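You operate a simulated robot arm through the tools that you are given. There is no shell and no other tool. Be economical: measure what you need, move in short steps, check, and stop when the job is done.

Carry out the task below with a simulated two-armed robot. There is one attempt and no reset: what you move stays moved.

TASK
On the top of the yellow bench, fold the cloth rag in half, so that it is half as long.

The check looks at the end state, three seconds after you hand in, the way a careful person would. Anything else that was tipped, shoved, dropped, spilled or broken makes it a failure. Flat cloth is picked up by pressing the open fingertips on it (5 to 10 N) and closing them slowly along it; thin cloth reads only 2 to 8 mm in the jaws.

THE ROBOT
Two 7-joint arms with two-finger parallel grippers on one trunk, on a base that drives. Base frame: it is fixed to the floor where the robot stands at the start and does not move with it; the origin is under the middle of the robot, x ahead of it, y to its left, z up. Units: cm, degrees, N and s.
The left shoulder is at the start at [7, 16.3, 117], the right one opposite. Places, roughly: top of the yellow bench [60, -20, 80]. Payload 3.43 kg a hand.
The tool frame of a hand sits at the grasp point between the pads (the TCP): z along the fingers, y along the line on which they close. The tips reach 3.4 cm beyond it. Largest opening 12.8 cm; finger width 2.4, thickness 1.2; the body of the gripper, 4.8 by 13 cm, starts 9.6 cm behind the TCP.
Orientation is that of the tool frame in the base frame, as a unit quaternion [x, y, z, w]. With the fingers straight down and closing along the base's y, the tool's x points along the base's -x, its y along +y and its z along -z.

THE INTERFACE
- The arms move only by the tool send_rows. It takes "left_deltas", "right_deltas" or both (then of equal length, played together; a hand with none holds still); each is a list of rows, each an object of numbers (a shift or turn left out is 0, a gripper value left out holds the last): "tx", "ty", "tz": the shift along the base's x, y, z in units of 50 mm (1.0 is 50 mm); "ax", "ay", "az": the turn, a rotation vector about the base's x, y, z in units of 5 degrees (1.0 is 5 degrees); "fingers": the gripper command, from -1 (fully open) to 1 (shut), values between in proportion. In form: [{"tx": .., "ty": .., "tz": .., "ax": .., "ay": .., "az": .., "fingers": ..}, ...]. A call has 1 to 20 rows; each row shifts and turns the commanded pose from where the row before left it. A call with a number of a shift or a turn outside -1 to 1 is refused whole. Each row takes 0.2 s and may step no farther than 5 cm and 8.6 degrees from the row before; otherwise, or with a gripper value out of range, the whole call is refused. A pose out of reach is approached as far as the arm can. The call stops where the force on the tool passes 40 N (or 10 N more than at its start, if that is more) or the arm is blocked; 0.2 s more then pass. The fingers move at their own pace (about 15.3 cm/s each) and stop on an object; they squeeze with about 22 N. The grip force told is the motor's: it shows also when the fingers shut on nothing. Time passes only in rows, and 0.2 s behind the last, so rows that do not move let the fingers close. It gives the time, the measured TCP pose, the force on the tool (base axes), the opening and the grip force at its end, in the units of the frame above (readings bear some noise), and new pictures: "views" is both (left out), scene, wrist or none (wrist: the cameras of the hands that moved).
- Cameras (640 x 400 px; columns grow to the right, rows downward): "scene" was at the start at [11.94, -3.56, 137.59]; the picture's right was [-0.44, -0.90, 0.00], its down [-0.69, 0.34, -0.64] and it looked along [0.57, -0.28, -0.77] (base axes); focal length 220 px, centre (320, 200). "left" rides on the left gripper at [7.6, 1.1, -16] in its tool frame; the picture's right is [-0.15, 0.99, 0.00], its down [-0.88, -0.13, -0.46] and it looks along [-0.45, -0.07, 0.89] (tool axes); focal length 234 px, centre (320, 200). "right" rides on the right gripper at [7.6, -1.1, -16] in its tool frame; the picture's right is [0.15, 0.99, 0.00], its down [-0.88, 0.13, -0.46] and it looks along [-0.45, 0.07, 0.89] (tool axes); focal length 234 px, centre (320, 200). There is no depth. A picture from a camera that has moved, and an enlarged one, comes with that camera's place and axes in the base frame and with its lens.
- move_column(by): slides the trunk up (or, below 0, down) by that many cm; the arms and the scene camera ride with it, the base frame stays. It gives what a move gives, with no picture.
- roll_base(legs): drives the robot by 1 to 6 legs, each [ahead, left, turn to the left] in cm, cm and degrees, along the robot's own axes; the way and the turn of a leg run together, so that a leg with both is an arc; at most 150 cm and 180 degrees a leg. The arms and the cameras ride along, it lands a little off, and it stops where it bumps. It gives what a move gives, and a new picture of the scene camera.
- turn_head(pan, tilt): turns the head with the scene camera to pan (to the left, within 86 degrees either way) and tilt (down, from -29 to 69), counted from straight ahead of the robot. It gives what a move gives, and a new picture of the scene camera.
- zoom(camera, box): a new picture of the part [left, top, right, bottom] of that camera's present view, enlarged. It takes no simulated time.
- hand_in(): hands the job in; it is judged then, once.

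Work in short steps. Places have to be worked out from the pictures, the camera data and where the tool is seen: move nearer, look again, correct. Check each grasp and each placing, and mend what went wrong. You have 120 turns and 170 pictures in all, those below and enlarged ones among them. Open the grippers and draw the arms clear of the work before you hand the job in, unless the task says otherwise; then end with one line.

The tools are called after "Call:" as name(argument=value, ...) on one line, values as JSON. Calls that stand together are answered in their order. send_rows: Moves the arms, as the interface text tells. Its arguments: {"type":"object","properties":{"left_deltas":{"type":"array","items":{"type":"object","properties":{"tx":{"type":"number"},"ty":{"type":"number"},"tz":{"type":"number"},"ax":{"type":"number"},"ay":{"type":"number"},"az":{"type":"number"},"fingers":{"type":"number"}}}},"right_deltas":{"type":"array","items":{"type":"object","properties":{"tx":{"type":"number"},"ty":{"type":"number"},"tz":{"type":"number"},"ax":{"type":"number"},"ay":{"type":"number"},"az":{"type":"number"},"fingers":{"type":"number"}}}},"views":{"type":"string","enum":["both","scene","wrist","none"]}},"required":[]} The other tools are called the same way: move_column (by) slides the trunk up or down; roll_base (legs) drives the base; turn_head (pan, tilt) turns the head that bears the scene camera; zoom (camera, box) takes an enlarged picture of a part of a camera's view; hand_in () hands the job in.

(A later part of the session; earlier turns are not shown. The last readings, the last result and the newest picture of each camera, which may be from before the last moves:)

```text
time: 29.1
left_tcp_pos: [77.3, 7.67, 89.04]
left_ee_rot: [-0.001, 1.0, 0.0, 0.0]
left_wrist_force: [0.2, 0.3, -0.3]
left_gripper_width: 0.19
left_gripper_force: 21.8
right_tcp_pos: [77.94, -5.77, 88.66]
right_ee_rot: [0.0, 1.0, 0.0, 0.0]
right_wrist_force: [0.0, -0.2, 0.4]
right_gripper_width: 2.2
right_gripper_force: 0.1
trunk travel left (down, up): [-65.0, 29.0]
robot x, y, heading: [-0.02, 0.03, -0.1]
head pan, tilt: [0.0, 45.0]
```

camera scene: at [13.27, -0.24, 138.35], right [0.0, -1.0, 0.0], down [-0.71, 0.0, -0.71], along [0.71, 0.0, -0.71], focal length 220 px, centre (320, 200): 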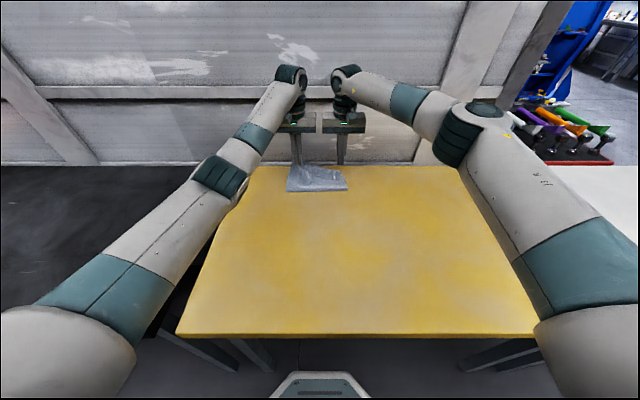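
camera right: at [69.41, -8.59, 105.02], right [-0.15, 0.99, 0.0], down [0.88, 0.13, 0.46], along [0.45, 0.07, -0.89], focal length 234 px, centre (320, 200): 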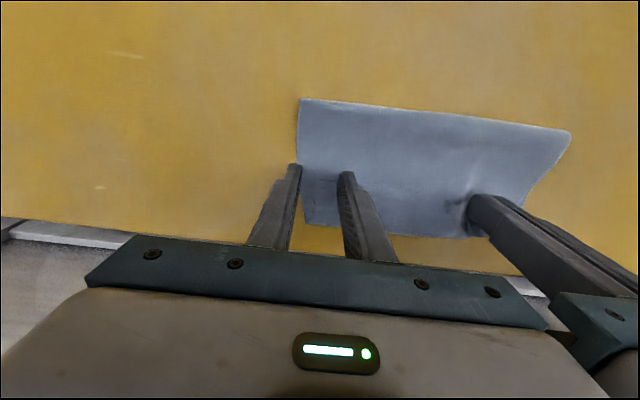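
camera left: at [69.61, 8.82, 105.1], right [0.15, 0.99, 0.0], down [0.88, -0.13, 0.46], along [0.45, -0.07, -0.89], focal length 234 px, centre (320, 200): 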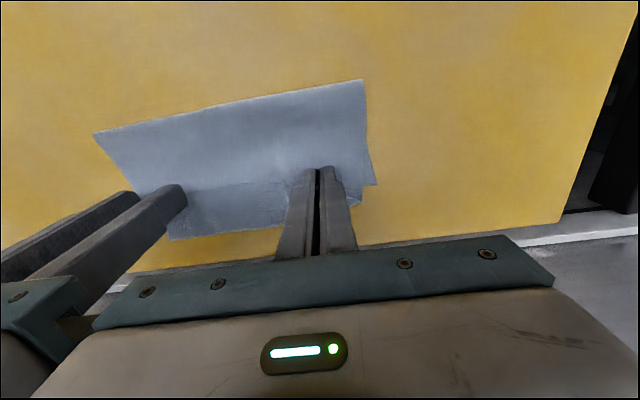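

There is no contact yet, so another millimetre.

Call:
send_rows(right_deltas=[{"tz": -0.02}, {}], views="none")

Call:
send_rows(right_deltas=[{"tz": -0.01}, {}], views="none")

```text
time: 29.7
left_tcp_pos: [77.33, 7.74, 89.12]
left_ee_rot: [0.0, 1.0, 0.0, 0.0]
left_wrist_force: [-0.3, 0.6, 0.5]
left_gripper_width: 0.2
left_gripper_force: 22.0
right_tcp_pos: [78.0, -5.78, 88.67]
right_ee_rot: [0.0, 1.0, 0.0, 0.0]
right_wrist_force: [0.2, 0.0, 0.7]
right_gripper_width: 2.16
right_gripper_force: 0.1
trunk travel left (down, up): [-65.0, 29.0]
robot x, y, heading: [0.08, 0.03, -0.0]
head pan, tilt: [0.0, 45.0]
```

```text
time: 30.3
left_tcp_pos: [77.22, 7.57, 89.08]
left_ee_rot: [-0.002, 1.0, 0.0, 0.0]
left_wrist_force: [0.0, -0.3, 0.3]
left_gripper_width: 0.23
left_gripper_force: 21.7
right_tcp_pos: [77.93, -5.85, 88.64]
right_ee_rot: [0.001, 1.0, 0.001, 0.0]
right_wrist_force: [1.3, -0.9, 3.7]
right_gripper_width: 2.14
right_gripper_force: 0.1
trunk travel left (down, up): [-65.0, 29.0]
robot x, y, heading: [-0.09, 0.08, -0.3]
head pan, tilt: [0.0, 45.0]
```

Contact is starting at about 4 N. I'll press a touch more and close slowly.

Call:
send_rows(right_deltas=[{"tz": -0.006}, {"fingers": 0.7}, {"fingers": 0.74}, {"fingers": 0.78}, {"fingers": 0.82}, {"fingers": 0.86}, {"fingers": 0.9}, {"fingers": 0.95}, {"fingers": 1}, {}, {}], views="none")

Call:
send_rows(right_deltas=[{"tz": 0.2}, {"tz": 0.3}, {"tz": 0.4}, {"tz": 0.4}, {}], left_deltas=[{"tz": 0.2}, {"tz": 0.3}, {"tz": 0.4}, {"tz": 0.3}, {}])

Call:
zoom(camera="scene", box=[250, 120, 390, 210])

```text
time: 32.7
left_tcp_pos: [77.32, 7.69, 89.16]
left_ee_rot: [0.0, 1.0, 0.0, 0.0]
left_wrist_force: [0.7, 0.5, 0.0]
left_gripper_width: 0.19
left_gripper_force: 21.7
right_tcp_pos: [77.86, -5.81, 88.58]
right_ee_rot: [0.0, 1.0, 0.0, 0.0]
right_wrist_force: [0.3, 0.4, 6.6]
right_gripper_width: 0.0
right_gripper_force: 22.0
trunk travel left (down, up): [-65.0, 29.0]
robot x, y, heading: [-0.01, -0.15, -0.3]
head pan, tilt: [0.0, 45.0]
```

```text
time: 33.9
left_tcp_pos: [77.25, 7.57, 95.15]
left_ee_rot: [-0.002, 1.0, -0.001, 0.0]
left_wrist_force: [0.1, -0.1, 0.0]
left_gripper_width: 0.2
left_gripper_force: 22.1
right_tcp_pos: [78.01, -5.83, 95.0]
right_ee_rot: [0.0, 1.0, 0.0, -0.001]
right_wrist_force: [0.4, 0.3, 0.3]
right_gripper_width: 0.01
right_gripper_force: 22.0
trunk travel left (down, up): [-65.0, 29.0]
robot x, y, heading: [-0.07, 0.05, -0.0]
head pan, tilt: [0.0, 45.0]
camera scene: at [13.26, -0.23, 138.35], right [0.0, -1.0, 0.0], down [-0.71, 0.0, -0.71], along [0.71, 0.0, -0.71], focal length 220 px, centre (320, 200)
camera right: at [70.46, -6.9, 110.97], right [-0.15, 0.99, 0.0], down [0.88, 0.13, 0.45], along [0.45, 0.07, -0.89], focal length 234 px, centre (320, 200)
camera left: at [69.58, 8.74, 111.05], right [0.15, 0.99, 0.0], down [0.88, -0.13, 0.45], along [0.45, -0.07, -0.89], focal length 234 px, centre (320, 200)
```

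scene: 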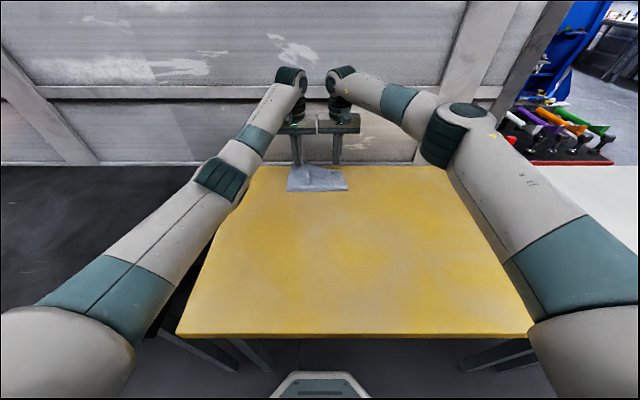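
right: 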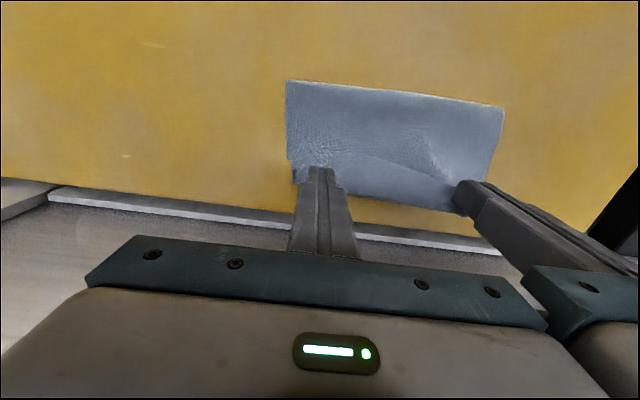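
left: 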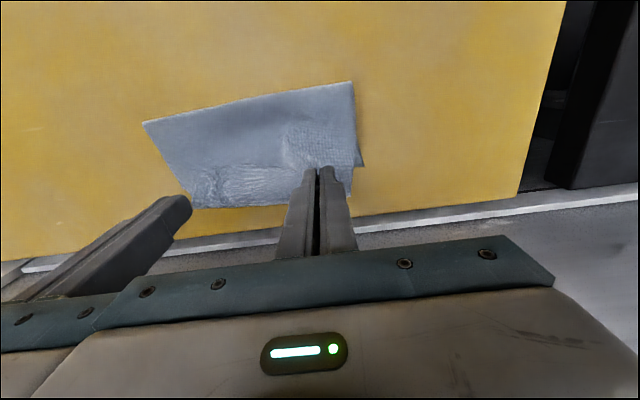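

```text
4.44 times, centred on (320, 165) of scene
camera zoom: at [13.26, -0.23, 138.35], right [0.0, -1.0, 0.0], down [-0.71, 0.0, -0.71], along [0.71, 0.0, -0.71], focal length 979 px, centre (320, 356)
```

zoom: 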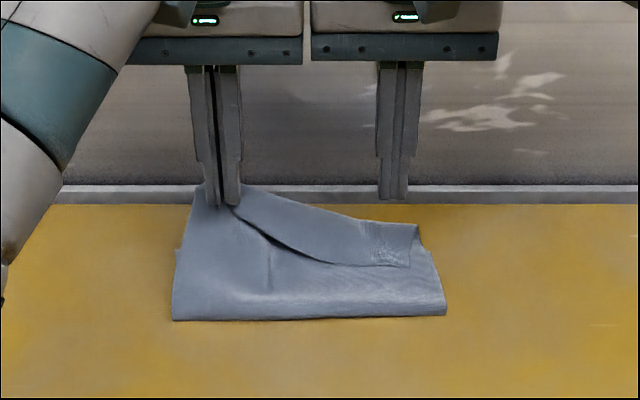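

The right missed again because the stacked cloth slips. I'll use the left hold to reopen the fold by carrying its corner back to x≈54, then regrab the right corner on a single layer.

Call:
send_rows(left_deltas=[{"tz": 0.5}, {"tz": 0.5, "tx": -0.3}, {"tx": -0.5, "tz": 0.1}, {"tx": -0.5}, {"tx": -0.5}, {"tx": -0.5}, {"tx": -0.5, "tz": -0.1}, {"tx": -0.5, "tz": -0.2}, {"tx": -0.5, "tz": -0.4}, {"tx": -0.4, "tz": -0.5}, {"tx": -0.3, "tz": -0.4}, {"tx": -0.1, "tz": -0.3}, {}], right_deltas=[{"tz": 0.6}, {"tz": 0.6}, {}, {}, {}, {}, {}, {}, {}, {}, {}, {}, {}])

Call:
zoom(camera="scene", box=[220, 120, 420, 250])

```text
time: 36.7
left_tcp_pos: [54.31, 7.66, 91.14]
left_ee_rot: [0.0, 1.0, 0.0, 0.0]
left_wrist_force: [-0.5, -0.4, 0.4]
left_gripper_width: 0.17
left_gripper_force: 21.9
right_tcp_pos: [77.91, -5.77, 101.06]
right_ee_rot: [-0.001, 1.0, 0.0, 0.001]
right_wrist_force: [-0.4, -0.3, 0.7]
right_gripper_width: 0.0
right_gripper_force: 21.7
trunk travel left (down, up): [-65.0, 29.0]
robot x, y, heading: [0.27, 0.45, 0.2]
head pan, tilt: [0.0, 45.0]
camera scene: at [13.2, -0.21, 138.36], right [0.0, -1.0, 0.0], down [-0.71, 0.0, -0.71], along [0.71, 0.0, -0.71], focal length 220 px, centre (320, 200)
camera right: at [70.38, -6.88, 117.0], right [-0.15, 0.99, 0.0], down [0.88, 0.13, 0.46], along [0.45, 0.07, -0.89], focal length 234 px, centre (320, 200)
camera left: at [46.56, 8.83, 107.07], right [0.15, 0.99, 0.0], down [0.88, -0.13, 0.46], along [0.45, -0.07, -0.89], focal length 234 px, centre (320, 200)
```

scene: 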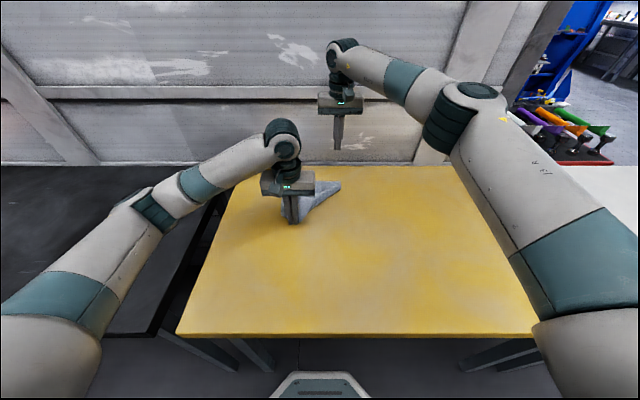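
right: 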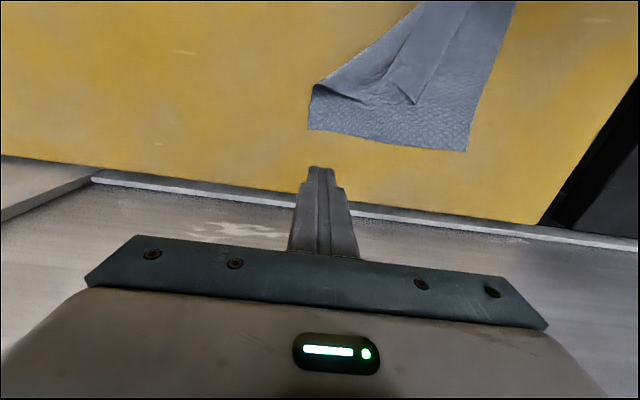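
left: 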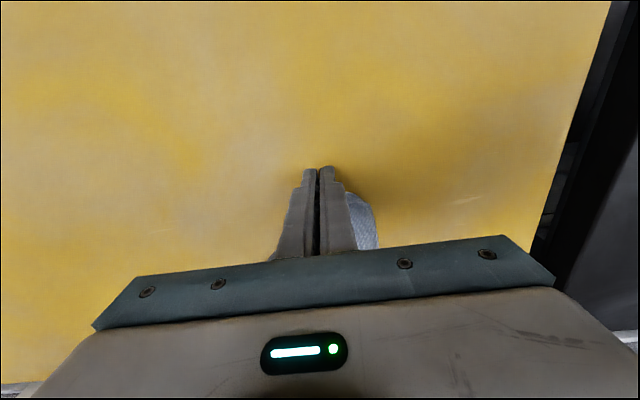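

```text
3.08 times, centred on (320, 185) of scene
camera zoom: at [13.2, -0.21, 138.36], right [0.0, -1.0, 0.0], down [-0.71, 0.0, -0.71], along [0.71, 0.0, -0.71], focal length 678 px, centre (320, 246)
```

zoom: 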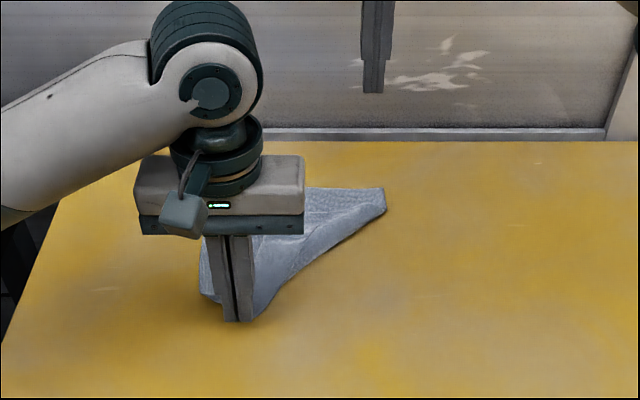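

The left side has opened, but the right near corner is still folded over diagonally. I'll set the left corner down, release, clear that hand away, and look.

Call:
send_rows(left_deltas=[{"tz": -0.2}, {"tz": -0.16}, {}, {"fingers": 0.9}, {"fingers": 0.8}, {"fingers": 0.7}, {}, {"tz": 0.3}, {"tz": 0.6}, {"tz": 0.8}, {"tz": 0.8, "ty": 0.4}, {"ty": 0.9}, {"ty": 0.9}, {"ty": 0.5}, {}], right_deltas=[{}, {}, {}, {}, {}, {}, {}, {"tx": -0.5}, {"tx": -0.7}, {"tx": -0.7}, {}, {}, {}, {}, {}])

Call:
zoom(camera="scene", box=[240, 150, 400, 250])

```text
time: 39.9
left_tcp_pos: [54.17, 21.31, 101.72]
left_ee_rot: [0.0, 1.0, 0.0, 0.0]
left_wrist_force: [0.0, 0.3, -0.1]
left_gripper_width: 1.93
left_gripper_force: 0.1
right_tcp_pos: [68.52, -5.92, 101.0]
right_ee_rot: [0.0, 1.0, 0.001, -0.001]
right_wrist_force: [0.8, -0.4, -0.5]
right_gripper_width: 0.0
right_gripper_force: 22.3
trunk travel left (down, up): [-65.0, 29.0]
robot x, y, heading: [-0.27, -0.13, -0.3]
head pan, tilt: [0.0, 45.0]
camera scene: at [13.22, -0.24, 138.35], right [0.0, -1.0, 0.0], down [-0.71, 0.0, -0.71], along [0.71, 0.0, -0.71], focal length 220 px, centre (320, 200)
camera right: at [60.93, -6.96, 117.02], right [-0.15, 0.99, 0.0], down [0.88, 0.13, 0.46], along [0.45, 0.07, -0.89], focal length 234 px, centre (320, 200)
camera left: at [46.58, 22.37, 117.77], right [0.15, 0.99, 0.0], down [0.88, -0.13, 0.45], along [0.45, -0.07, -0.89], focal length 234 px, centre (320, 200)
```

scene: 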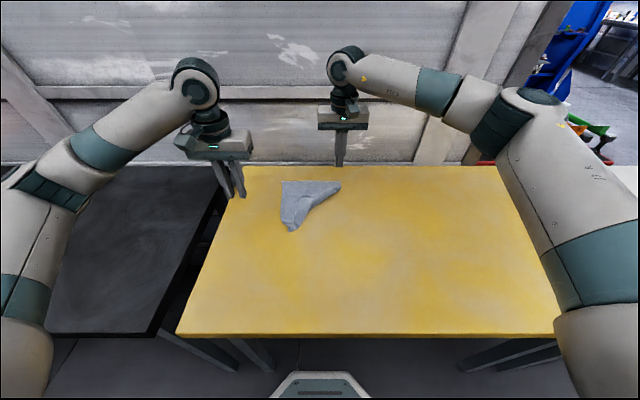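
right: 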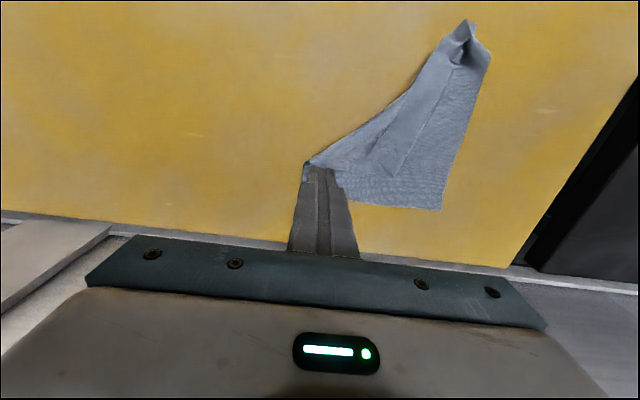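
left: 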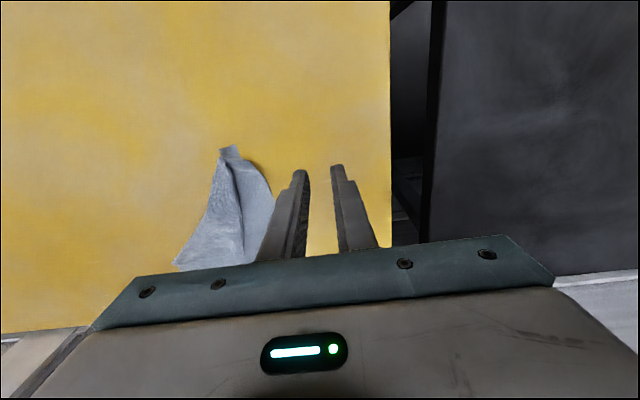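

```text
4.00 times, centred on (320, 200) of scene
camera zoom: at [13.22, -0.24, 138.35], right [0.0, -1.0, 0.0], down [-0.71, 0.0, -0.71], along [0.71, 0.0, -0.71], focal length 881 px, centre (320, 200)
```

zoom: 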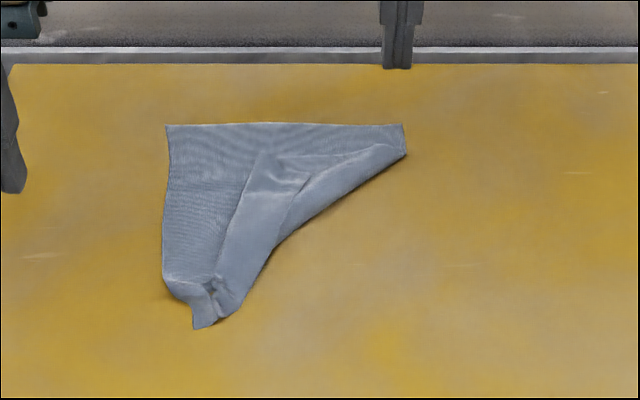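

The loose near-right corner lies on top at about (72, 5). I'll put the right hand over that flap just inside the corner, opened about 3 cm.

Call:
send_rows(right_deltas=[{"tx": 0.2, "ty": 0.8, "fingers": 0.5}, {"tx": 0.2, "ty": 0.84}, {"tz": -0.6}, {"tz": -0.6}, {"tz": -0.6}, {"tz": -0.35}, {}], left_deltas=[{"ty": 0.5}, {}, {}, {}, {}, {}, {}], views="none")

Call:
zoom(camera="right", box=[220, 60, 480, 240])

```text
time: 41.5
left_tcp_pos: [54.25, 23.74, 101.64]
left_ee_rot: [-0.001, 1.0, -0.001, 0.0]
left_wrist_force: [0.4, 0.8, 1.4]
left_gripper_width: 1.91
left_gripper_force: 0.1
right_tcp_pos: [70.55, 2.49, 90.34]
right_ee_rot: [0.0, 1.0, 0.0, 0.0]
right_wrist_force: [-0.3, -0.2, 0.2]
right_gripper_width: 3.22
right_gripper_force: 0.1
trunk travel left (down, up): [-65.0, 29.0]
robot x, y, heading: [0.07, 0.26, 0.0]
head pan, tilt: [0.0, 45.0]
```

```text
2.22 times, centred on (350, 150) of right
camera zoom: at [62.94, 1.36, 106.29], right [-0.15, 0.99, 0.0], down [0.88, 0.13, 0.46], along [0.45, 0.07, -0.89], focal length 520 px, centre (253, 311)
```

zoom: 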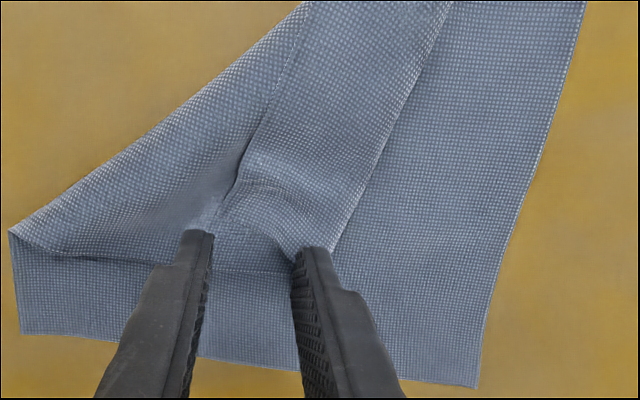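

The flap edge runs under the middle of the fingers. I'll shift 0.8 cm back so the pads sit on it, then go down to contact.

Call:
send_rows(right_deltas=[{"tx": -0.16, "tz": -0.1}, {"tz": -0.1}, {"tz": -0.06}, {"tz": -0.05}, {}], views="none")

Call:
send_rows(right_deltas=[{"tz": -0.03}, {}], views="none")

```text
time: 42.7
left_tcp_pos: [54.18, 23.72, 101.72]
left_ee_rot: [-0.001, 1.0, 0.0, -0.001]
left_wrist_force: [-0.7, 0.6, 0.0]
left_gripper_width: 1.9
left_gripper_force: 0.1
right_tcp_pos: [69.61, 2.48, 88.78]
right_ee_rot: [-0.001, 1.0, 0.0, 0.0]
right_wrist_force: [-0.4, 0.2, 0.0]
right_gripper_width: 3.2
right_gripper_force: 0.0
trunk travel left (down, up): [-65.0, 29.0]
robot x, y, heading: [-0.36, -0.15, -0.4]
head pan, tilt: [0.0, 45.0]
```

```text
time: 43.3
left_tcp_pos: [54.3, 23.56, 101.81]
left_ee_rot: [-0.001, 1.0, 0.0, 0.0]
left_wrist_force: [-0.5, -0.7, -0.6]
left_gripper_width: 1.91
left_gripper_force: 0.0
right_tcp_pos: [69.69, 2.46, 88.61]
right_ee_rot: [0.0, 1.0, 0.0, -0.001]
right_wrist_force: [-0.2, -0.2, 1.8]
right_gripper_width: 3.23
right_gripper_force: 0.1
trunk travel left (down, up): [-65.0, 29.0]
robot x, y, heading: [-0.13, -0.17, 0.0]
head pan, tilt: [0.0, 45.0]
```

Contact is beginning. I'll press about a millimetre more and close slowly.

Call:
send_rows(right_deltas=[{"tz": -0.022}, {}, {"fingers": 0.54}, {"fingers": 0.58}, {"fingers": 0.62}, {"fingers": 0.66}, {"fingers": 0.7}, {"fingers": 0.75}, {"fingers": 0.8}, {"fingers": 0.85}, {"fingers": 0.9}, {"fingers": 0.95}, {"fingers": 1}, {}, {}], views="none")

Call:
zoom(camera="right", box=[220, 60, 480, 240])

```text
time: 46.5
left_tcp_pos: [54.06, 23.6, 101.76]
left_ee_rot: [-0.001, 1.0, 0.0, 0.001]
left_wrist_force: [0.1, -0.1, -0.3]
left_gripper_width: 1.97
left_gripper_force: 0.0
right_tcp_pos: [69.63, 2.43, 88.67]
right_ee_rot: [0.0, 1.0, 0.001, 0.001]
right_wrist_force: [-0.2, 1.1, 11.2]
right_gripper_width: 0.29
right_gripper_force: 21.5
trunk travel left (down, up): [-65.0, 29.0]
robot x, y, heading: [0.09, 0.04, 0.1]
head pan, tilt: [0.0, 45.0]
```

```text
2.22 times, centred on (350, 150) of right
camera zoom: at [62.03, 1.34, 104.56], right [-0.15, 0.99, 0.0], down [0.88, 0.13, 0.46], along [0.45, 0.07, -0.89], focal length 520 px, centre (253, 311)
```

zoom: 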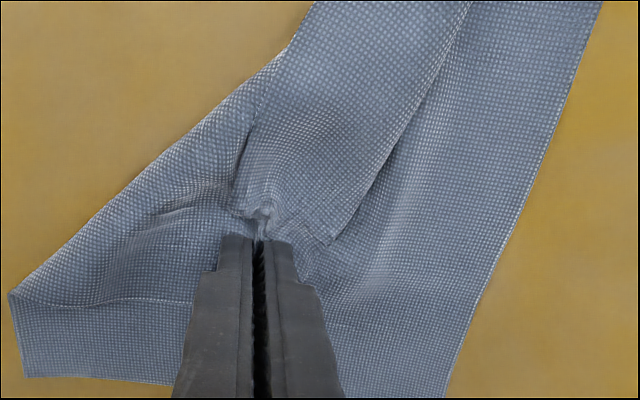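

The jaws read 2.9 mm, so cloth is held. I'll lift a little to see which layers come up.

Call:
send_rows(right_deltas=[{"tz": 0.2}, {"tz": 0.3, "tx": -0.1, "ty": -0.1}, {"tz": 0.4, "tx": -0.2, "ty": -0.2}, {"tz": 0.4, "tx": -0.3, "ty": -0.2}, {}], views="scene")

Call:
zoom(camera="scene", box=[240, 130, 400, 240])

Call:
zoom(camera="right", box=[220, 60, 480, 240])

```text
time: 47.7
left_tcp_pos: [54.26, 23.73, 101.69]
left_ee_rot: [-0.001, 1.0, 0.0, -0.002]
left_wrist_force: [-0.1, -0.3, -0.4]
left_gripper_width: 1.95
left_gripper_force: 0.0
right_tcp_pos: [66.76, -0.07, 95.02]
right_ee_rot: [0.0, 1.0, 0.0, 0.0]
right_wrist_force: [0.1, -0.1, 0.4]
right_gripper_width: 0.25
right_gripper_force: 22.1
trunk travel left (down, up): [-65.0, 29.0]
robot x, y, heading: [0.1, -0.07, 0.1]
head pan, tilt: [0.0, 45.0]
camera scene: at [13.26, -0.15, 138.35], right [0.0, -1.0, 0.0], down [-0.71, 0.0, -0.71], along [0.71, 0.0, -0.71], focal length 220 px, centre (320, 200)
```

scene: 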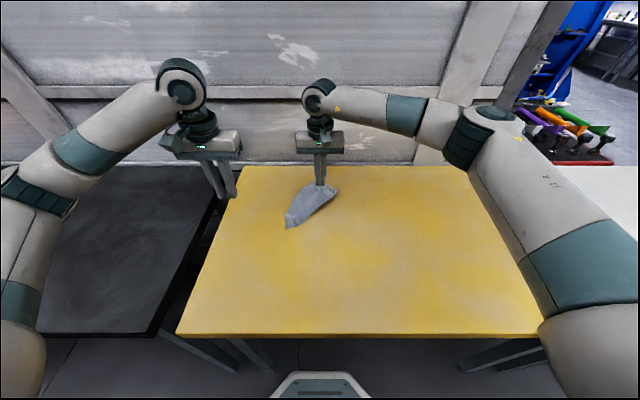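

```text
3.64 times, centred on (320, 185) of scene
camera zoom: at [13.26, -0.15, 138.35], right [0.0, -1.0, 0.0], down [-0.71, 0.0, -0.71], along [0.71, 0.0, -0.71], focal length 801 px, centre (320, 254)
```

zoom: 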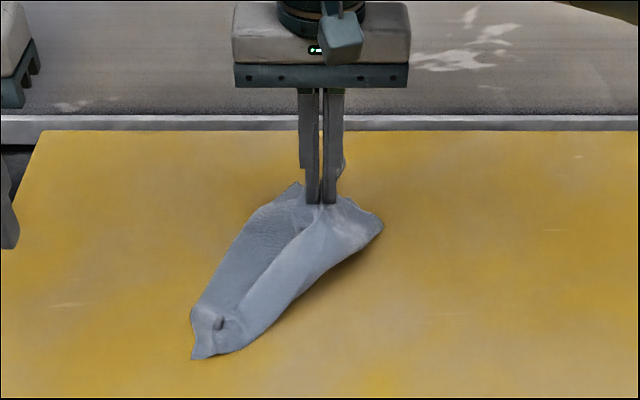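

```text
2.22 times, centred on (350, 150) of right
camera zoom: at [59.18, -1.11, 110.97], right [-0.15, 0.99, 0.0], down [0.88, 0.13, 0.46], along [0.45, 0.07, -0.89], focal length 520 px, centre (253, 311)
```

zoom: 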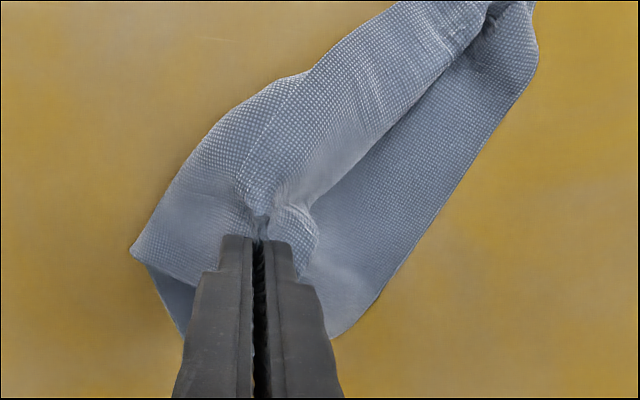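

It caught both layers as nested ridges. I'll set it back where it was, open a little, rise to near the ridge tops, and re-pinch only the outer layer.

Call:
send_rows(right_deltas=[{"tz": -0.4, "tx": 0.3, "ty": 0.2}, {"tz": -0.4, "tx": 0.2, "ty": 0.2}, {"tz": -0.3, "tx": 0.1, "ty": 0.1}, {"tz": -0.16}, {}, {"fingers": 0.9}, {"fingers": 0.8}, {}, {"tz": 0.1}, {"tz": 0.06}, {}, {}], views="none")

Call:
zoom(camera="right", box=[220, 60, 480, 240])

```text
time: 50.3
left_tcp_pos: [54.2, 23.8, 101.7]
left_ee_rot: [0.0, 1.0, 0.0, 0.0]
left_wrist_force: [-1.0, -0.1, -0.7]
left_gripper_width: 1.92
left_gripper_force: 0.0
right_tcp_pos: [69.72, 2.45, 89.45]
right_ee_rot: [0.0, 1.0, 0.0, 0.001]
right_wrist_force: [0.0, 0.5, 0.1]
right_gripper_width: 1.29
right_gripper_force: 0.1
trunk travel left (down, up): [-65.0, 29.0]
robot x, y, heading: [-0.24, 0.05, 0.1]
head pan, tilt: [0.0, 45.0]
```

```text
2.22 times, centred on (350, 150) of right
camera zoom: at [62.15, 1.31, 105.46], right [-0.15, 0.99, 0.0], down [0.88, 0.13, 0.46], along [0.45, 0.07, -0.89], focal length 520 px, centre (253, 311)
```

zoom: 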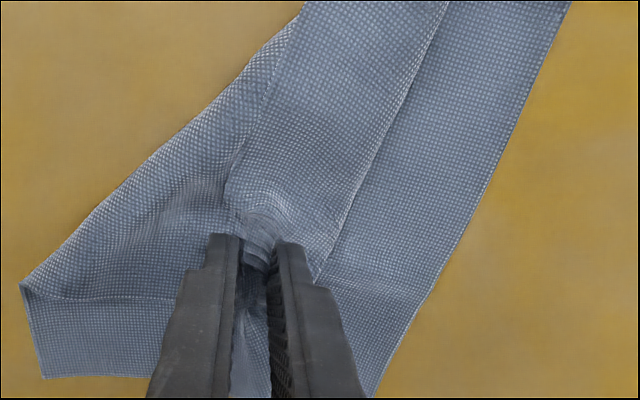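

A ridge stands between the fingers at this height, so I'll close here and lift a little.

Call:
send_rows(right_deltas=[{"fingers": 0.9}, {"fingers": 1}, {}, {}, {"tz": 0.2}, {"tz": 0.3}, {"tz": 0.3}, {}], views="none")

Call:
zoom(camera="right", box=[220, 60, 480, 240])

Call:
zoom(camera="scene", box=[240, 130, 400, 240])

```text
time: 52.1
left_tcp_pos: [54.16, 23.67, 101.7]
left_ee_rot: [-0.001, 1.0, 0.0, 0.0]
left_wrist_force: [0.5, -0.6, 0.1]
left_gripper_width: 1.93
left_gripper_force: 0.2
right_tcp_pos: [69.65, 2.39, 93.5]
right_ee_rot: [0.0, 1.0, -0.001, 0.0]
right_wrist_force: [0.3, -1.0, -0.2]
right_gripper_width: 0.27
right_gripper_force: 22.7
trunk travel left (down, up): [-65.0, 29.0]
robot x, y, heading: [-0.19, -0.11, 0.1]
head pan, tilt: [0.0, 45.0]
```

```text
2.22 times, centred on (350, 150) of right
camera zoom: at [62.18, 1.31, 109.41], right [-0.15, 0.99, 0.0], down [0.88, 0.13, 0.46], along [0.45, 0.07, -0.89], focal length 520 px, centre (253, 311)
```

zoom: 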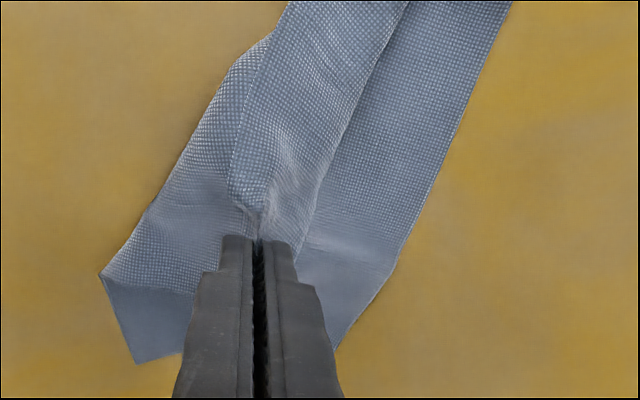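

```text
3.64 times, centred on (320, 185) of scene
camera zoom: at [13.22, -0.19, 138.35], right [0.0, -1.0, 0.0], down [-0.71, 0.0, -0.71], along [0.71, 0.0, -0.71], focal length 801 px, centre (320, 254)
```

zoom: 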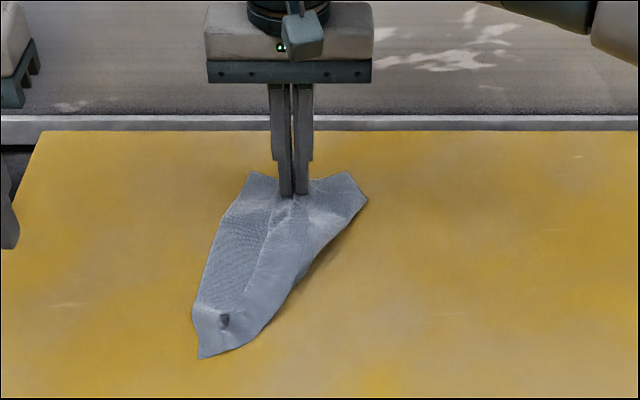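

It still has both layers. A better way is to pick up the single-layer far edge at both its corners and lift the whole cloth, so the folded flap falls open by itself. I'll set this down, release, and look.

Call:
send_rows(right_deltas=[{"tz": -0.4}, {"tz": -0.4}, {"tz": -0.12}, {}, {"fingers": 0.85}, {"fingers": 0.7}, {"fingers": 0.5}, {}, {"tz": 0.4}, {"tz": 0.8}, {"tz": 0.8}, {"tz": 0.6, "ty": -0.7}, {"ty": -0.8}, {"ty": -0.5}, {}], views="wrist")

Call:
zoom(camera="scene", box=[240, 140, 400, 250])

```text
time: 55.3
left_tcp_pos: [54.21, 23.68, 101.83]
left_ee_rot: [-0.001, 1.0, 0.0, 0.0]
left_wrist_force: [-0.1, 0.2, 0.3]
left_gripper_width: 1.89
left_gripper_force: 0.1
right_tcp_pos: [69.81, -7.68, 101.79]
right_ee_rot: [0.0, 1.0, 0.0, 0.0]
right_wrist_force: [0.4, 0.1, -0.5]
right_gripper_width: 3.18
right_gripper_force: 0.0
trunk travel left (down, up): [-65.0, 29.0]
robot x, y, heading: [-0.1, 0.08, 0.1]
head pan, tilt: [0.0, 45.0]
camera right: at [62.27, -8.62, 117.83], right [-0.15, 0.99, 0.0], down [0.88, 0.13, 0.46], along [0.45, 0.07, -0.89], focal length 234 px, centre (320, 200)
```

right: 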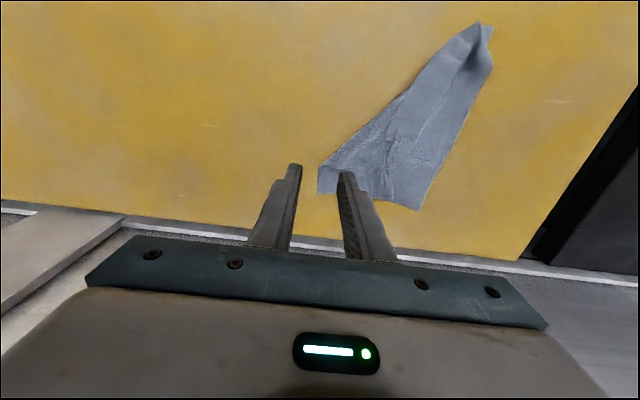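

```text
3.64 times, centred on (320, 195) of scene
camera zoom: at [13.21, -0.14, 138.36], right [0.0, -1.0, 0.0], down [-0.71, 0.0, -0.71], along [0.71, 0.0, -0.71], focal length 801 px, centre (320, 218)
```

zoom: 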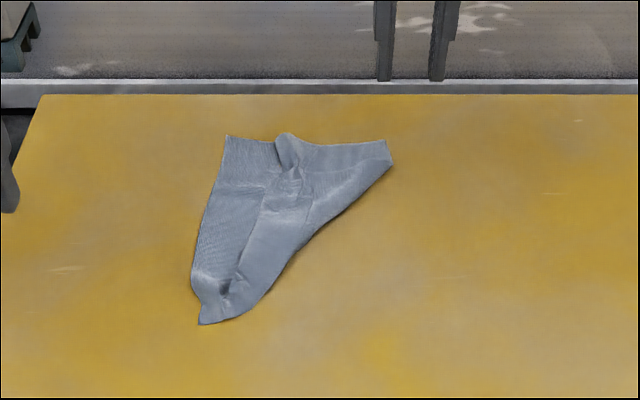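

The far edge runs from about (78, 9.5) to (77.3, −7.3) with a wrinkle near y 3.5. I'll grab the far-left corner with the left hand first, then pull it outward to make room for the right.

Call:
send_rows(left_deltas=[{"tx": 0.657, "ty": -0.471, "fingers": 0.55}, {"tx": 0.657, "ty": -0.471}, {"tx": 0.657, "ty": -0.471}, {"tx": 0.657, "ty": -0.471}, {"tx": 0.657, "ty": -0.471}, {"tx": 0.657, "ty": -0.471}, {"tx": 0.657, "ty": -0.471}, {"tz": -0.7}, {"tz": -0.7}, {"tz": -0.7}, {"tz": -0.3}, {}], right_deltas=[{"ty": -0.4}, {"ty": -0.4}, {}, {}, {}, {}, {}, {}, {}, {}, {}, {}], views="none")

Call:
zoom(camera="left", box=[180, 60, 440, 240])

```text
time: 57.9
left_tcp_pos: [77.31, 7.2, 89.83]
left_ee_rot: [0.0, 1.0, 0.0, 0.0]
left_wrist_force: [0.8, -0.4, -0.1]
left_gripper_width: 2.87
left_gripper_force: 0.0
right_tcp_pos: [69.79, -11.59, 101.87]
right_ee_rot: [0.0, 1.0, 0.0, 0.0]
right_wrist_force: [0.2, -0.9, 0.9]
right_gripper_width: 3.2
right_gripper_force: 0.1
trunk travel left (down, up): [-65.0, 29.0]
robot x, y, heading: [-0.57, 0.03, -0.0]
head pan, tilt: [0.0, 45.0]
```

```text
2.22 times, centred on (310, 150) of left
camera zoom: at [69.61, 8.37, 105.75], right [0.15, 0.99, 0.0], down [0.88, -0.13, 0.46], along [0.45, -0.07, -0.89], focal length 520 px, centre (342, 311)
```

zoom: 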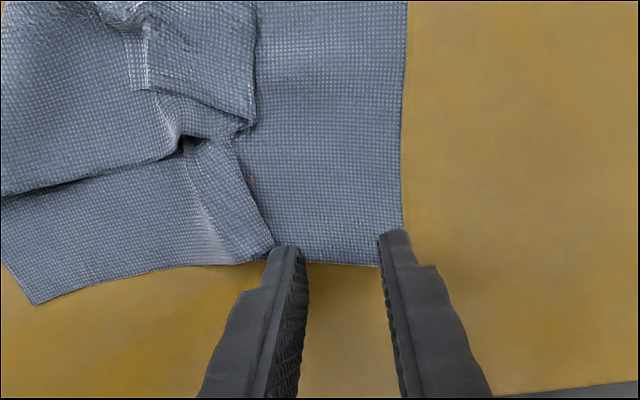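

I'll shift 0.8 cm back over the edge, narrow the opening a bit, and press.

Call:
send_rows(left_deltas=[{"tx": -0.16, "fingers": 0.64}, {"tz": -0.1}, {"tz": -0.1}, {"tz": -0.04}, {}], views="none")

Call:
send_rows(left_deltas=[{"tz": -0.025}, {}], views="none")

```text
time: 59.1
left_tcp_pos: [76.49, 7.16, 88.7]
left_ee_rot: [0.001, 1.0, -0.001, -0.001]
left_wrist_force: [-0.3, 0.6, -0.3]
left_gripper_width: 2.31
left_gripper_force: 0.1
right_tcp_pos: [69.87, -11.48, 101.73]
right_ee_rot: [0.0, 1.0, 0.0, 0.0]
right_wrist_force: [-0.1, -0.7, -0.5]
right_gripper_width: 3.21
right_gripper_force: 0.2
trunk travel left (down, up): [-65.0, 29.0]
robot x, y, heading: [0.11, 0.33, -0.0]
head pan, tilt: [0.0, 45.0]
```

```text
time: 59.7
left_tcp_pos: [76.46, 7.13, 88.39]
left_ee_rot: [0.0, 1.0, -0.001, 0.0]
left_wrist_force: [-1.0, -0.1, 0.5]
left_gripper_width: 2.3
left_gripper_force: 0.0
right_tcp_pos: [69.8, -11.65, 101.93]
right_ee_rot: [0.0, 1.0, 0.0, 0.0]
right_wrist_force: [0.3, -0.1, -0.7]
right_gripper_width: 3.2
right_gripper_force: 0.0
trunk travel left (down, up): [-65.0, 29.0]
robot x, y, heading: [0.07, 0.04, -0.1]
head pan, tilt: [0.0, 45.0]
```

Not touching yet, so another millimetre and a check.

Call:
send_rows(left_deltas=[{"tz": -0.02}, {}], views="none")

```text
time: 60.3
left_tcp_pos: [76.58, 7.24, 88.55]
left_ee_rot: [0.0, 1.0, 0.0, 0.0]
left_wrist_force: [0.1, 0.0, 4.0]
left_gripper_width: 2.29
left_gripper_force: 0.0
right_tcp_pos: [69.79, -11.64, 102.01]
right_ee_rot: [0.0, 1.0, 0.0, 0.0]
right_wrist_force: [0.1, 1.6, -0.4]
right_gripper_width: 3.23
right_gripper_force: 0.0
trunk travel left (down, up): [-65.0, 29.0]
robot x, y, heading: [-0.21, -0.17, -0.0]
head pan, tilt: [0.0, 45.0]
```

Contact is at 4 N. I'll add a little and close slowly.

Call:
send_rows(left_deltas=[{"tz": -0.012}, {}, {"fingers": 0.68}, {"fingers": 0.72}, {"fingers": 0.76}, {"fingers": 0.8}, {"fingers": 0.84}, {"fingers": 0.88}, {"fingers": 0.92}, {"fingers": 0.96}, {"fingers": 1}, {}, {}], views="none")

Call:
zoom(camera="left", box=[180, 60, 440, 240])

```text
time: 63.1
left_tcp_pos: [76.34, 7.19, 88.53]
left_ee_rot: [-0.001, 1.0, 0.0, 0.001]
left_wrist_force: [-0.2, 1.0, 12.4]
left_gripper_width: 0.18
left_gripper_force: 22.0
right_tcp_pos: [69.64, -11.48, 101.93]
right_ee_rot: [0.0, 1.0, 0.0, 0.001]
right_wrist_force: [0.6, 0.2, -0.6]
right_gripper_width: 3.21
right_gripper_force: 0.0
trunk travel left (down, up): [-65.0, 29.0]
robot x, y, heading: [-0.07, -0.25, -0.0]
head pan, tilt: [0.0, 45.0]
```

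```text
2.22 times, centred on (310, 150) of left
camera zoom: at [68.74, 8.37, 104.47], right [0.15, 0.99, 0.0], down [0.88, -0.13, 0.46], along [0.45, -0.07, -0.89], focal length 520 px, centre (342, 311)
```

zoom: 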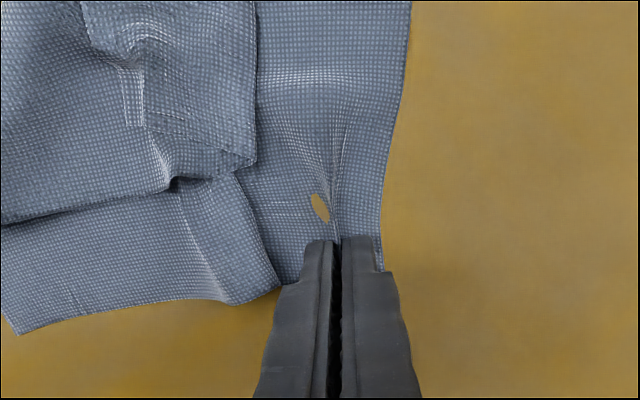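

It is held at 1.8 mm. I'll lift a few cm and pull outward to +y so the right hand has room at the other far corner.

Call:
send_rows(left_deltas=[{"tz": 0.15}, {"tz": 0.2, "ty": 0.1}, {"tz": 0.1, "ty": 0.2}, {"ty": 0.2}, {"ty": 0.1}, {}], views="wrist")

Call:
zoom(camera="right", box=[300, 0, 560, 240])

Call:
zoom(camera="scene", box=[240, 130, 400, 240])

```text
time: 64.5
left_tcp_pos: [76.49, 10.16, 90.67]
left_ee_rot: [0.0, 1.0, -0.001, -0.001]
left_wrist_force: [0.0, -0.2, -0.4]
left_gripper_width: 0.19
left_gripper_force: 22.6
right_tcp_pos: [69.71, -11.52, 101.7]
right_ee_rot: [0.0, 1.0, 0.0, 0.0]
right_wrist_force: [0.5, 0.5, -0.1]
right_gripper_width: 3.19
right_gripper_force: 0.0
trunk travel left (down, up): [-65.0, 29.0]
robot x, y, heading: [-0.13, -0.05, 0.1]
head pan, tilt: [0.0, 45.0]
camera left: at [68.79, 11.34, 106.58], right [0.15, 0.99, 0.0], down [0.88, -0.13, 0.46], along [0.45, -0.07, -0.89], focal length 234 px, centre (320, 200)
```

left: 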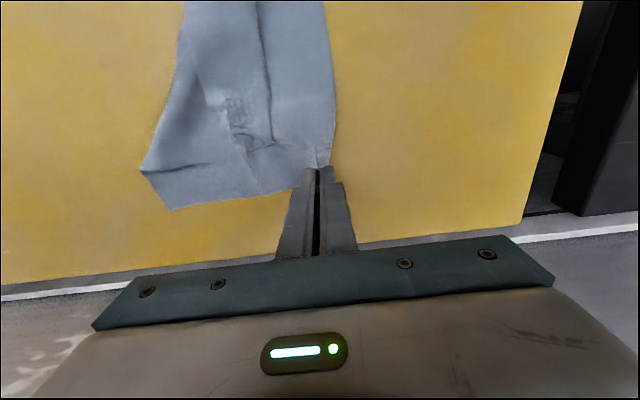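

```text
1.67 times, centred on (430, 120) of right
camera zoom: at [62.23, -12.63, 117.83], right [-0.15, 0.99, 0.0], down [0.88, 0.13, 0.46], along [0.45, 0.07, -0.89], focal length 390 px, centre (137, 333)
```

zoom: 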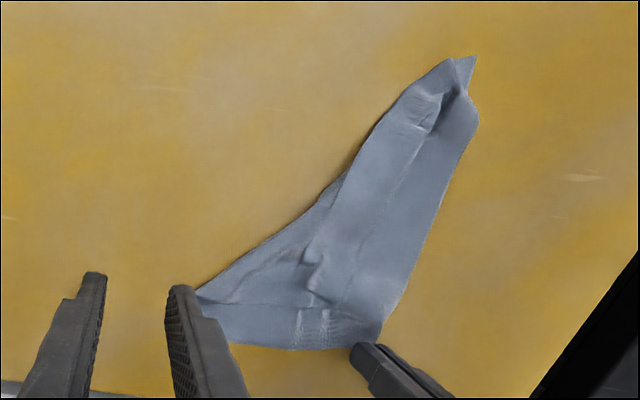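

```text
3.64 times, centred on (320, 185) of scene
camera zoom: at [13.22, -0.21, 138.35], right [0.0, -1.0, 0.0], down [-0.71, 0.0, -0.71], along [0.71, 0.0, -0.71], focal length 801 px, centre (320, 254)
```

zoom: 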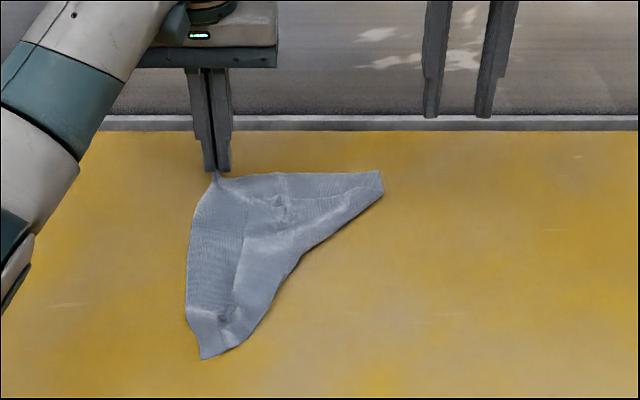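

The far-right corner is at about (78.4, −5.8), single-layer for ~4 cm. I'll bring the right hand over it.

Call:
send_rows(right_deltas=[{"tx": 0.547, "ty": 0.48, "fingers": 0.64}, {"tx": 0.547, "ty": 0.48}, {"tx": 0.547, "ty": 0.48}, {"tz": -0.7}, {"tz": -0.7}, {"tz": -0.7}, {"tz": -0.35}, {}], views="none")

Call:
zoom(camera="right", box=[220, 60, 480, 240])

```text
time: 66.3
left_tcp_pos: [76.42, 10.12, 90.63]
left_ee_rot: [0.0, 1.0, 0.0, -0.001]
left_wrist_force: [0.3, -0.4, 0.3]
left_gripper_width: 0.18
left_gripper_force: 21.9
right_tcp_pos: [78.0, -4.42, 89.52]
right_ee_rot: [0.0, 1.0, -0.001, 0.0]
right_wrist_force: [-0.4, -0.8, 0.2]
right_gripper_width: 2.28
right_gripper_force: 0.0
trunk travel left (down, up): [-65.0, 29.0]
robot x, y, heading: [-0.06, -0.13, -0.2]
head pan, tilt: [0.0, 45.0]
```

```text
2.22 times, centred on (350, 150) of right
camera zoom: at [70.41, -5.46, 105.57], right [-0.15, 0.99, 0.0], down [0.88, 0.13, 0.46], along [0.45, 0.07, -0.89], focal length 520 px, centre (253, 311)
```

zoom: 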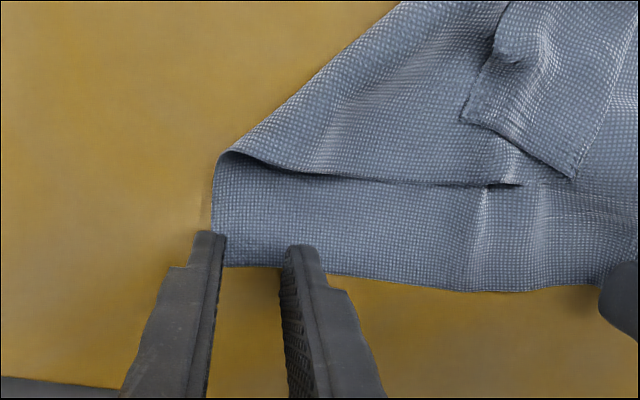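

I'll shift 0.8 cm back and 0.6 cm inward, then press and close as before.

Call:
send_rows(right_deltas=[{"tx": -0.16, "ty": 0.12}, {"tz": -0.08}, {"tz": -0.06}, {"tz": -0.05}, {}], left_deltas=[{"ty": 0.06}, {}, {}, {}, {}], views="none")

Call:
send_rows(right_deltas=[{"tz": -0.012}, {}], views="none")

```text
time: 67.5
left_tcp_pos: [76.42, 10.53, 90.61]
left_ee_rot: [-0.002, 1.0, 0.0, 0.0]
left_wrist_force: [-0.9, -0.1, 0.2]
left_gripper_width: 0.2
left_gripper_force: 22.4
right_tcp_pos: [77.12, -3.74, 88.6]
right_ee_rot: [0.001, 1.0, 0.0, 0.0]
right_wrist_force: [-1.1, 0.1, 0.1]
right_gripper_width: 2.28
right_gripper_force: 0.1
trunk travel left (down, up): [-65.0, 29.0]
robot x, y, heading: [0.08, 0.26, 0.1]
head pan, tilt: [0.0, 45.0]
```

```text
time: 68.1
left_tcp_pos: [76.52, 10.47, 90.64]
left_ee_rot: [-0.001, 1.0, 0.0, 0.0]
left_wrist_force: [-0.3, -0.4, 0.7]
left_gripper_width: 0.16
left_gripper_force: 21.9
right_tcp_pos: [77.18, -3.71, 88.57]
right_ee_rot: [-0.001, 1.0, 0.0, 0.0]
right_wrist_force: [-0.5, -0.6, 0.0]
right_gripper_width: 2.31
right_gripper_force: 0.0
trunk travel left (down, up): [-65.0, 29.0]
robot x, y, heading: [-0.04, 0.11, 0.2]
head pan, tilt: [0.0, 45.0]
```

I'll keep stepping to contact.

Call:
send_rows(right_deltas=[{"tz": -0.02}, {}], views="none")

Call:
send_rows(right_deltas=[{"tz": -0.01}, {}], views="none")

```text
time: 68.7
left_tcp_pos: [76.46, 10.47, 90.6]
left_ee_rot: [0.001, 1.0, -0.001, 0.001]
left_wrist_force: [0.6, -0.3, -0.5]
left_gripper_width: 0.18
left_gripper_force: 22.1
right_tcp_pos: [77.08, -3.72, 88.68]
right_ee_rot: [0.0, 1.0, 0.0, 0.0]
right_wrist_force: [-0.6, -0.2, 2.4]
right_gripper_width: 2.28
right_gripper_force: 0.0
trunk travel left (down, up): [-65.0, 29.0]
robot x, y, heading: [-0.1, -0.06, 0.3]
head pan, tilt: [0.0, 45.0]
```

```text
time: 69.3
left_tcp_pos: [76.43, 10.41, 90.58]
left_ee_rot: [0.0, 1.0, 0.0, 0.0]
left_wrist_force: [-0.5, 0.1, -0.5]
left_gripper_width: 0.19
left_gripper_force: 22.1
right_tcp_pos: [77.16, -3.94, 88.55]
right_ee_rot: [0.0, 1.0, 0.0, 0.0]
right_wrist_force: [0.6, -0.5, 4.7]
right_gripper_width: 2.32
right_gripper_force: 0.1
trunk travel left (down, up): [-65.0, 29.0]
robot x, y, heading: [-0.17, 0.15, 0.0]
head pan, tilt: [0.0, 45.0]
```

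Contact. I'll press slightly more and close.

Call:
send_rows(right_deltas=[{"tz": -0.014}, {}, {"fingers": 0.68}, {"fingers": 0.72}, {"fingers": 0.76}, {"fingers": 0.8}, {"fingers": 0.84}, {"fingers": 0.88}, {"fingers": 0.92}, {"fingers": 0.96}, {"fingers": 1}, {}, {}], views="none")

Call:
zoom(camera="right", box=[220, 60, 480, 240])

```text
time: 72.1
left_tcp_pos: [76.29, 10.53, 90.69]
left_ee_rot: [0.0, 1.0, 0.0, 0.0]
left_wrist_force: [0.2, 0.2, 0.1]
left_gripper_width: 0.2
left_gripper_force: 21.8
right_tcp_pos: [77.02, -3.78, 88.5]
right_ee_rot: [0.0, 1.0, 0.0, 0.001]
right_wrist_force: [-0.4, -0.7, 12.1]
right_gripper_width: 0.08
right_gripper_force: 22.1
trunk travel left (down, up): [-65.0, 29.0]
robot x, y, heading: [0.19, 0.02, 0.1]
head pan, tilt: [0.0, 45.0]
```

```text
2.22 times, centred on (350, 150) of right
camera zoom: at [69.45, -4.85, 104.49], right [-0.15, 0.99, 0.0], down [0.88, 0.13, 0.46], along [0.45, 0.07, -0.89], focal length 520 px, centre (253, 311)
```

zoom: 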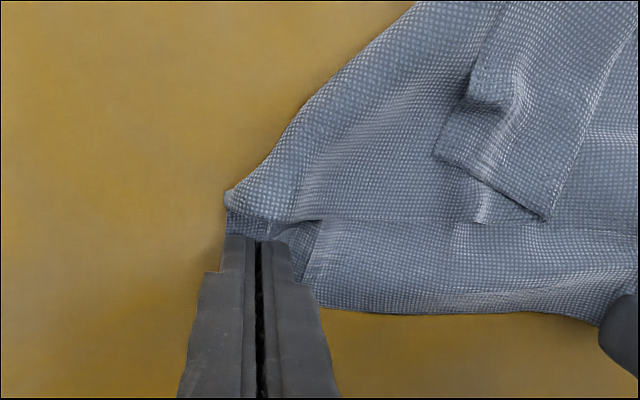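

The jaws read 0.8 mm, perhaps a single layer of the corner. I'll lift both hands gently to check.

Call:
send_rows(right_deltas=[{"tz": 0.15}, {"tz": 0.25}, {"tz": 0.3}, {"tz": 0.3}, {}], left_deltas=[{}, {"tz": 0.15}, {"tz": 0.2}, {"tz": 0.25}, {}], views="none")

Call:
zoom(camera="scene", box=[240, 110, 400, 230])

```text
time: 73.3
left_tcp_pos: [76.55, 10.53, 93.63]
left_ee_rot: [0.0, 1.0, 0.0, 0.0]
left_wrist_force: [0.6, 0.3, -1.1]
left_gripper_width: 0.16
left_gripper_force: 22.2
right_tcp_pos: [77.11, -3.75, 93.36]
right_ee_rot: [0.0, 1.0, 0.0, 0.001]
right_wrist_force: [0.5, 0.0, -0.7]
right_gripper_width: 0.04
right_gripper_force: 22.0
trunk travel left (down, up): [-65.0, 29.0]
robot x, y, heading: [-0.13, -0.1, -0.1]
head pan, tilt: [0.0, 45.0]
```

```text
3.33 times, centred on (320, 170) of scene
camera zoom: at [13.24, -0.21, 138.35], right [0.0, -1.0, 0.0], down [-0.71, 0.0, -0.71], along [0.71, 0.0, -0.71], focal length 734 px, centre (320, 300)
```

zoom: 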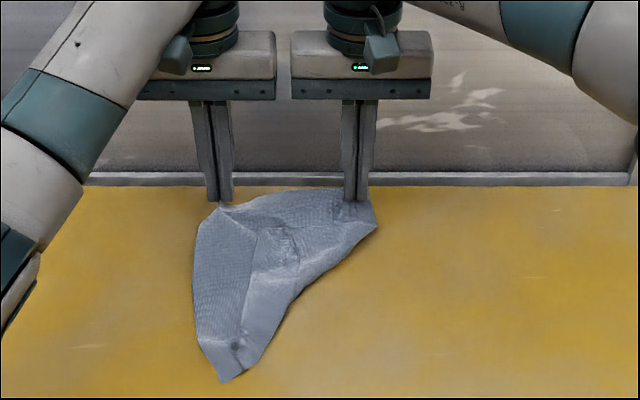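

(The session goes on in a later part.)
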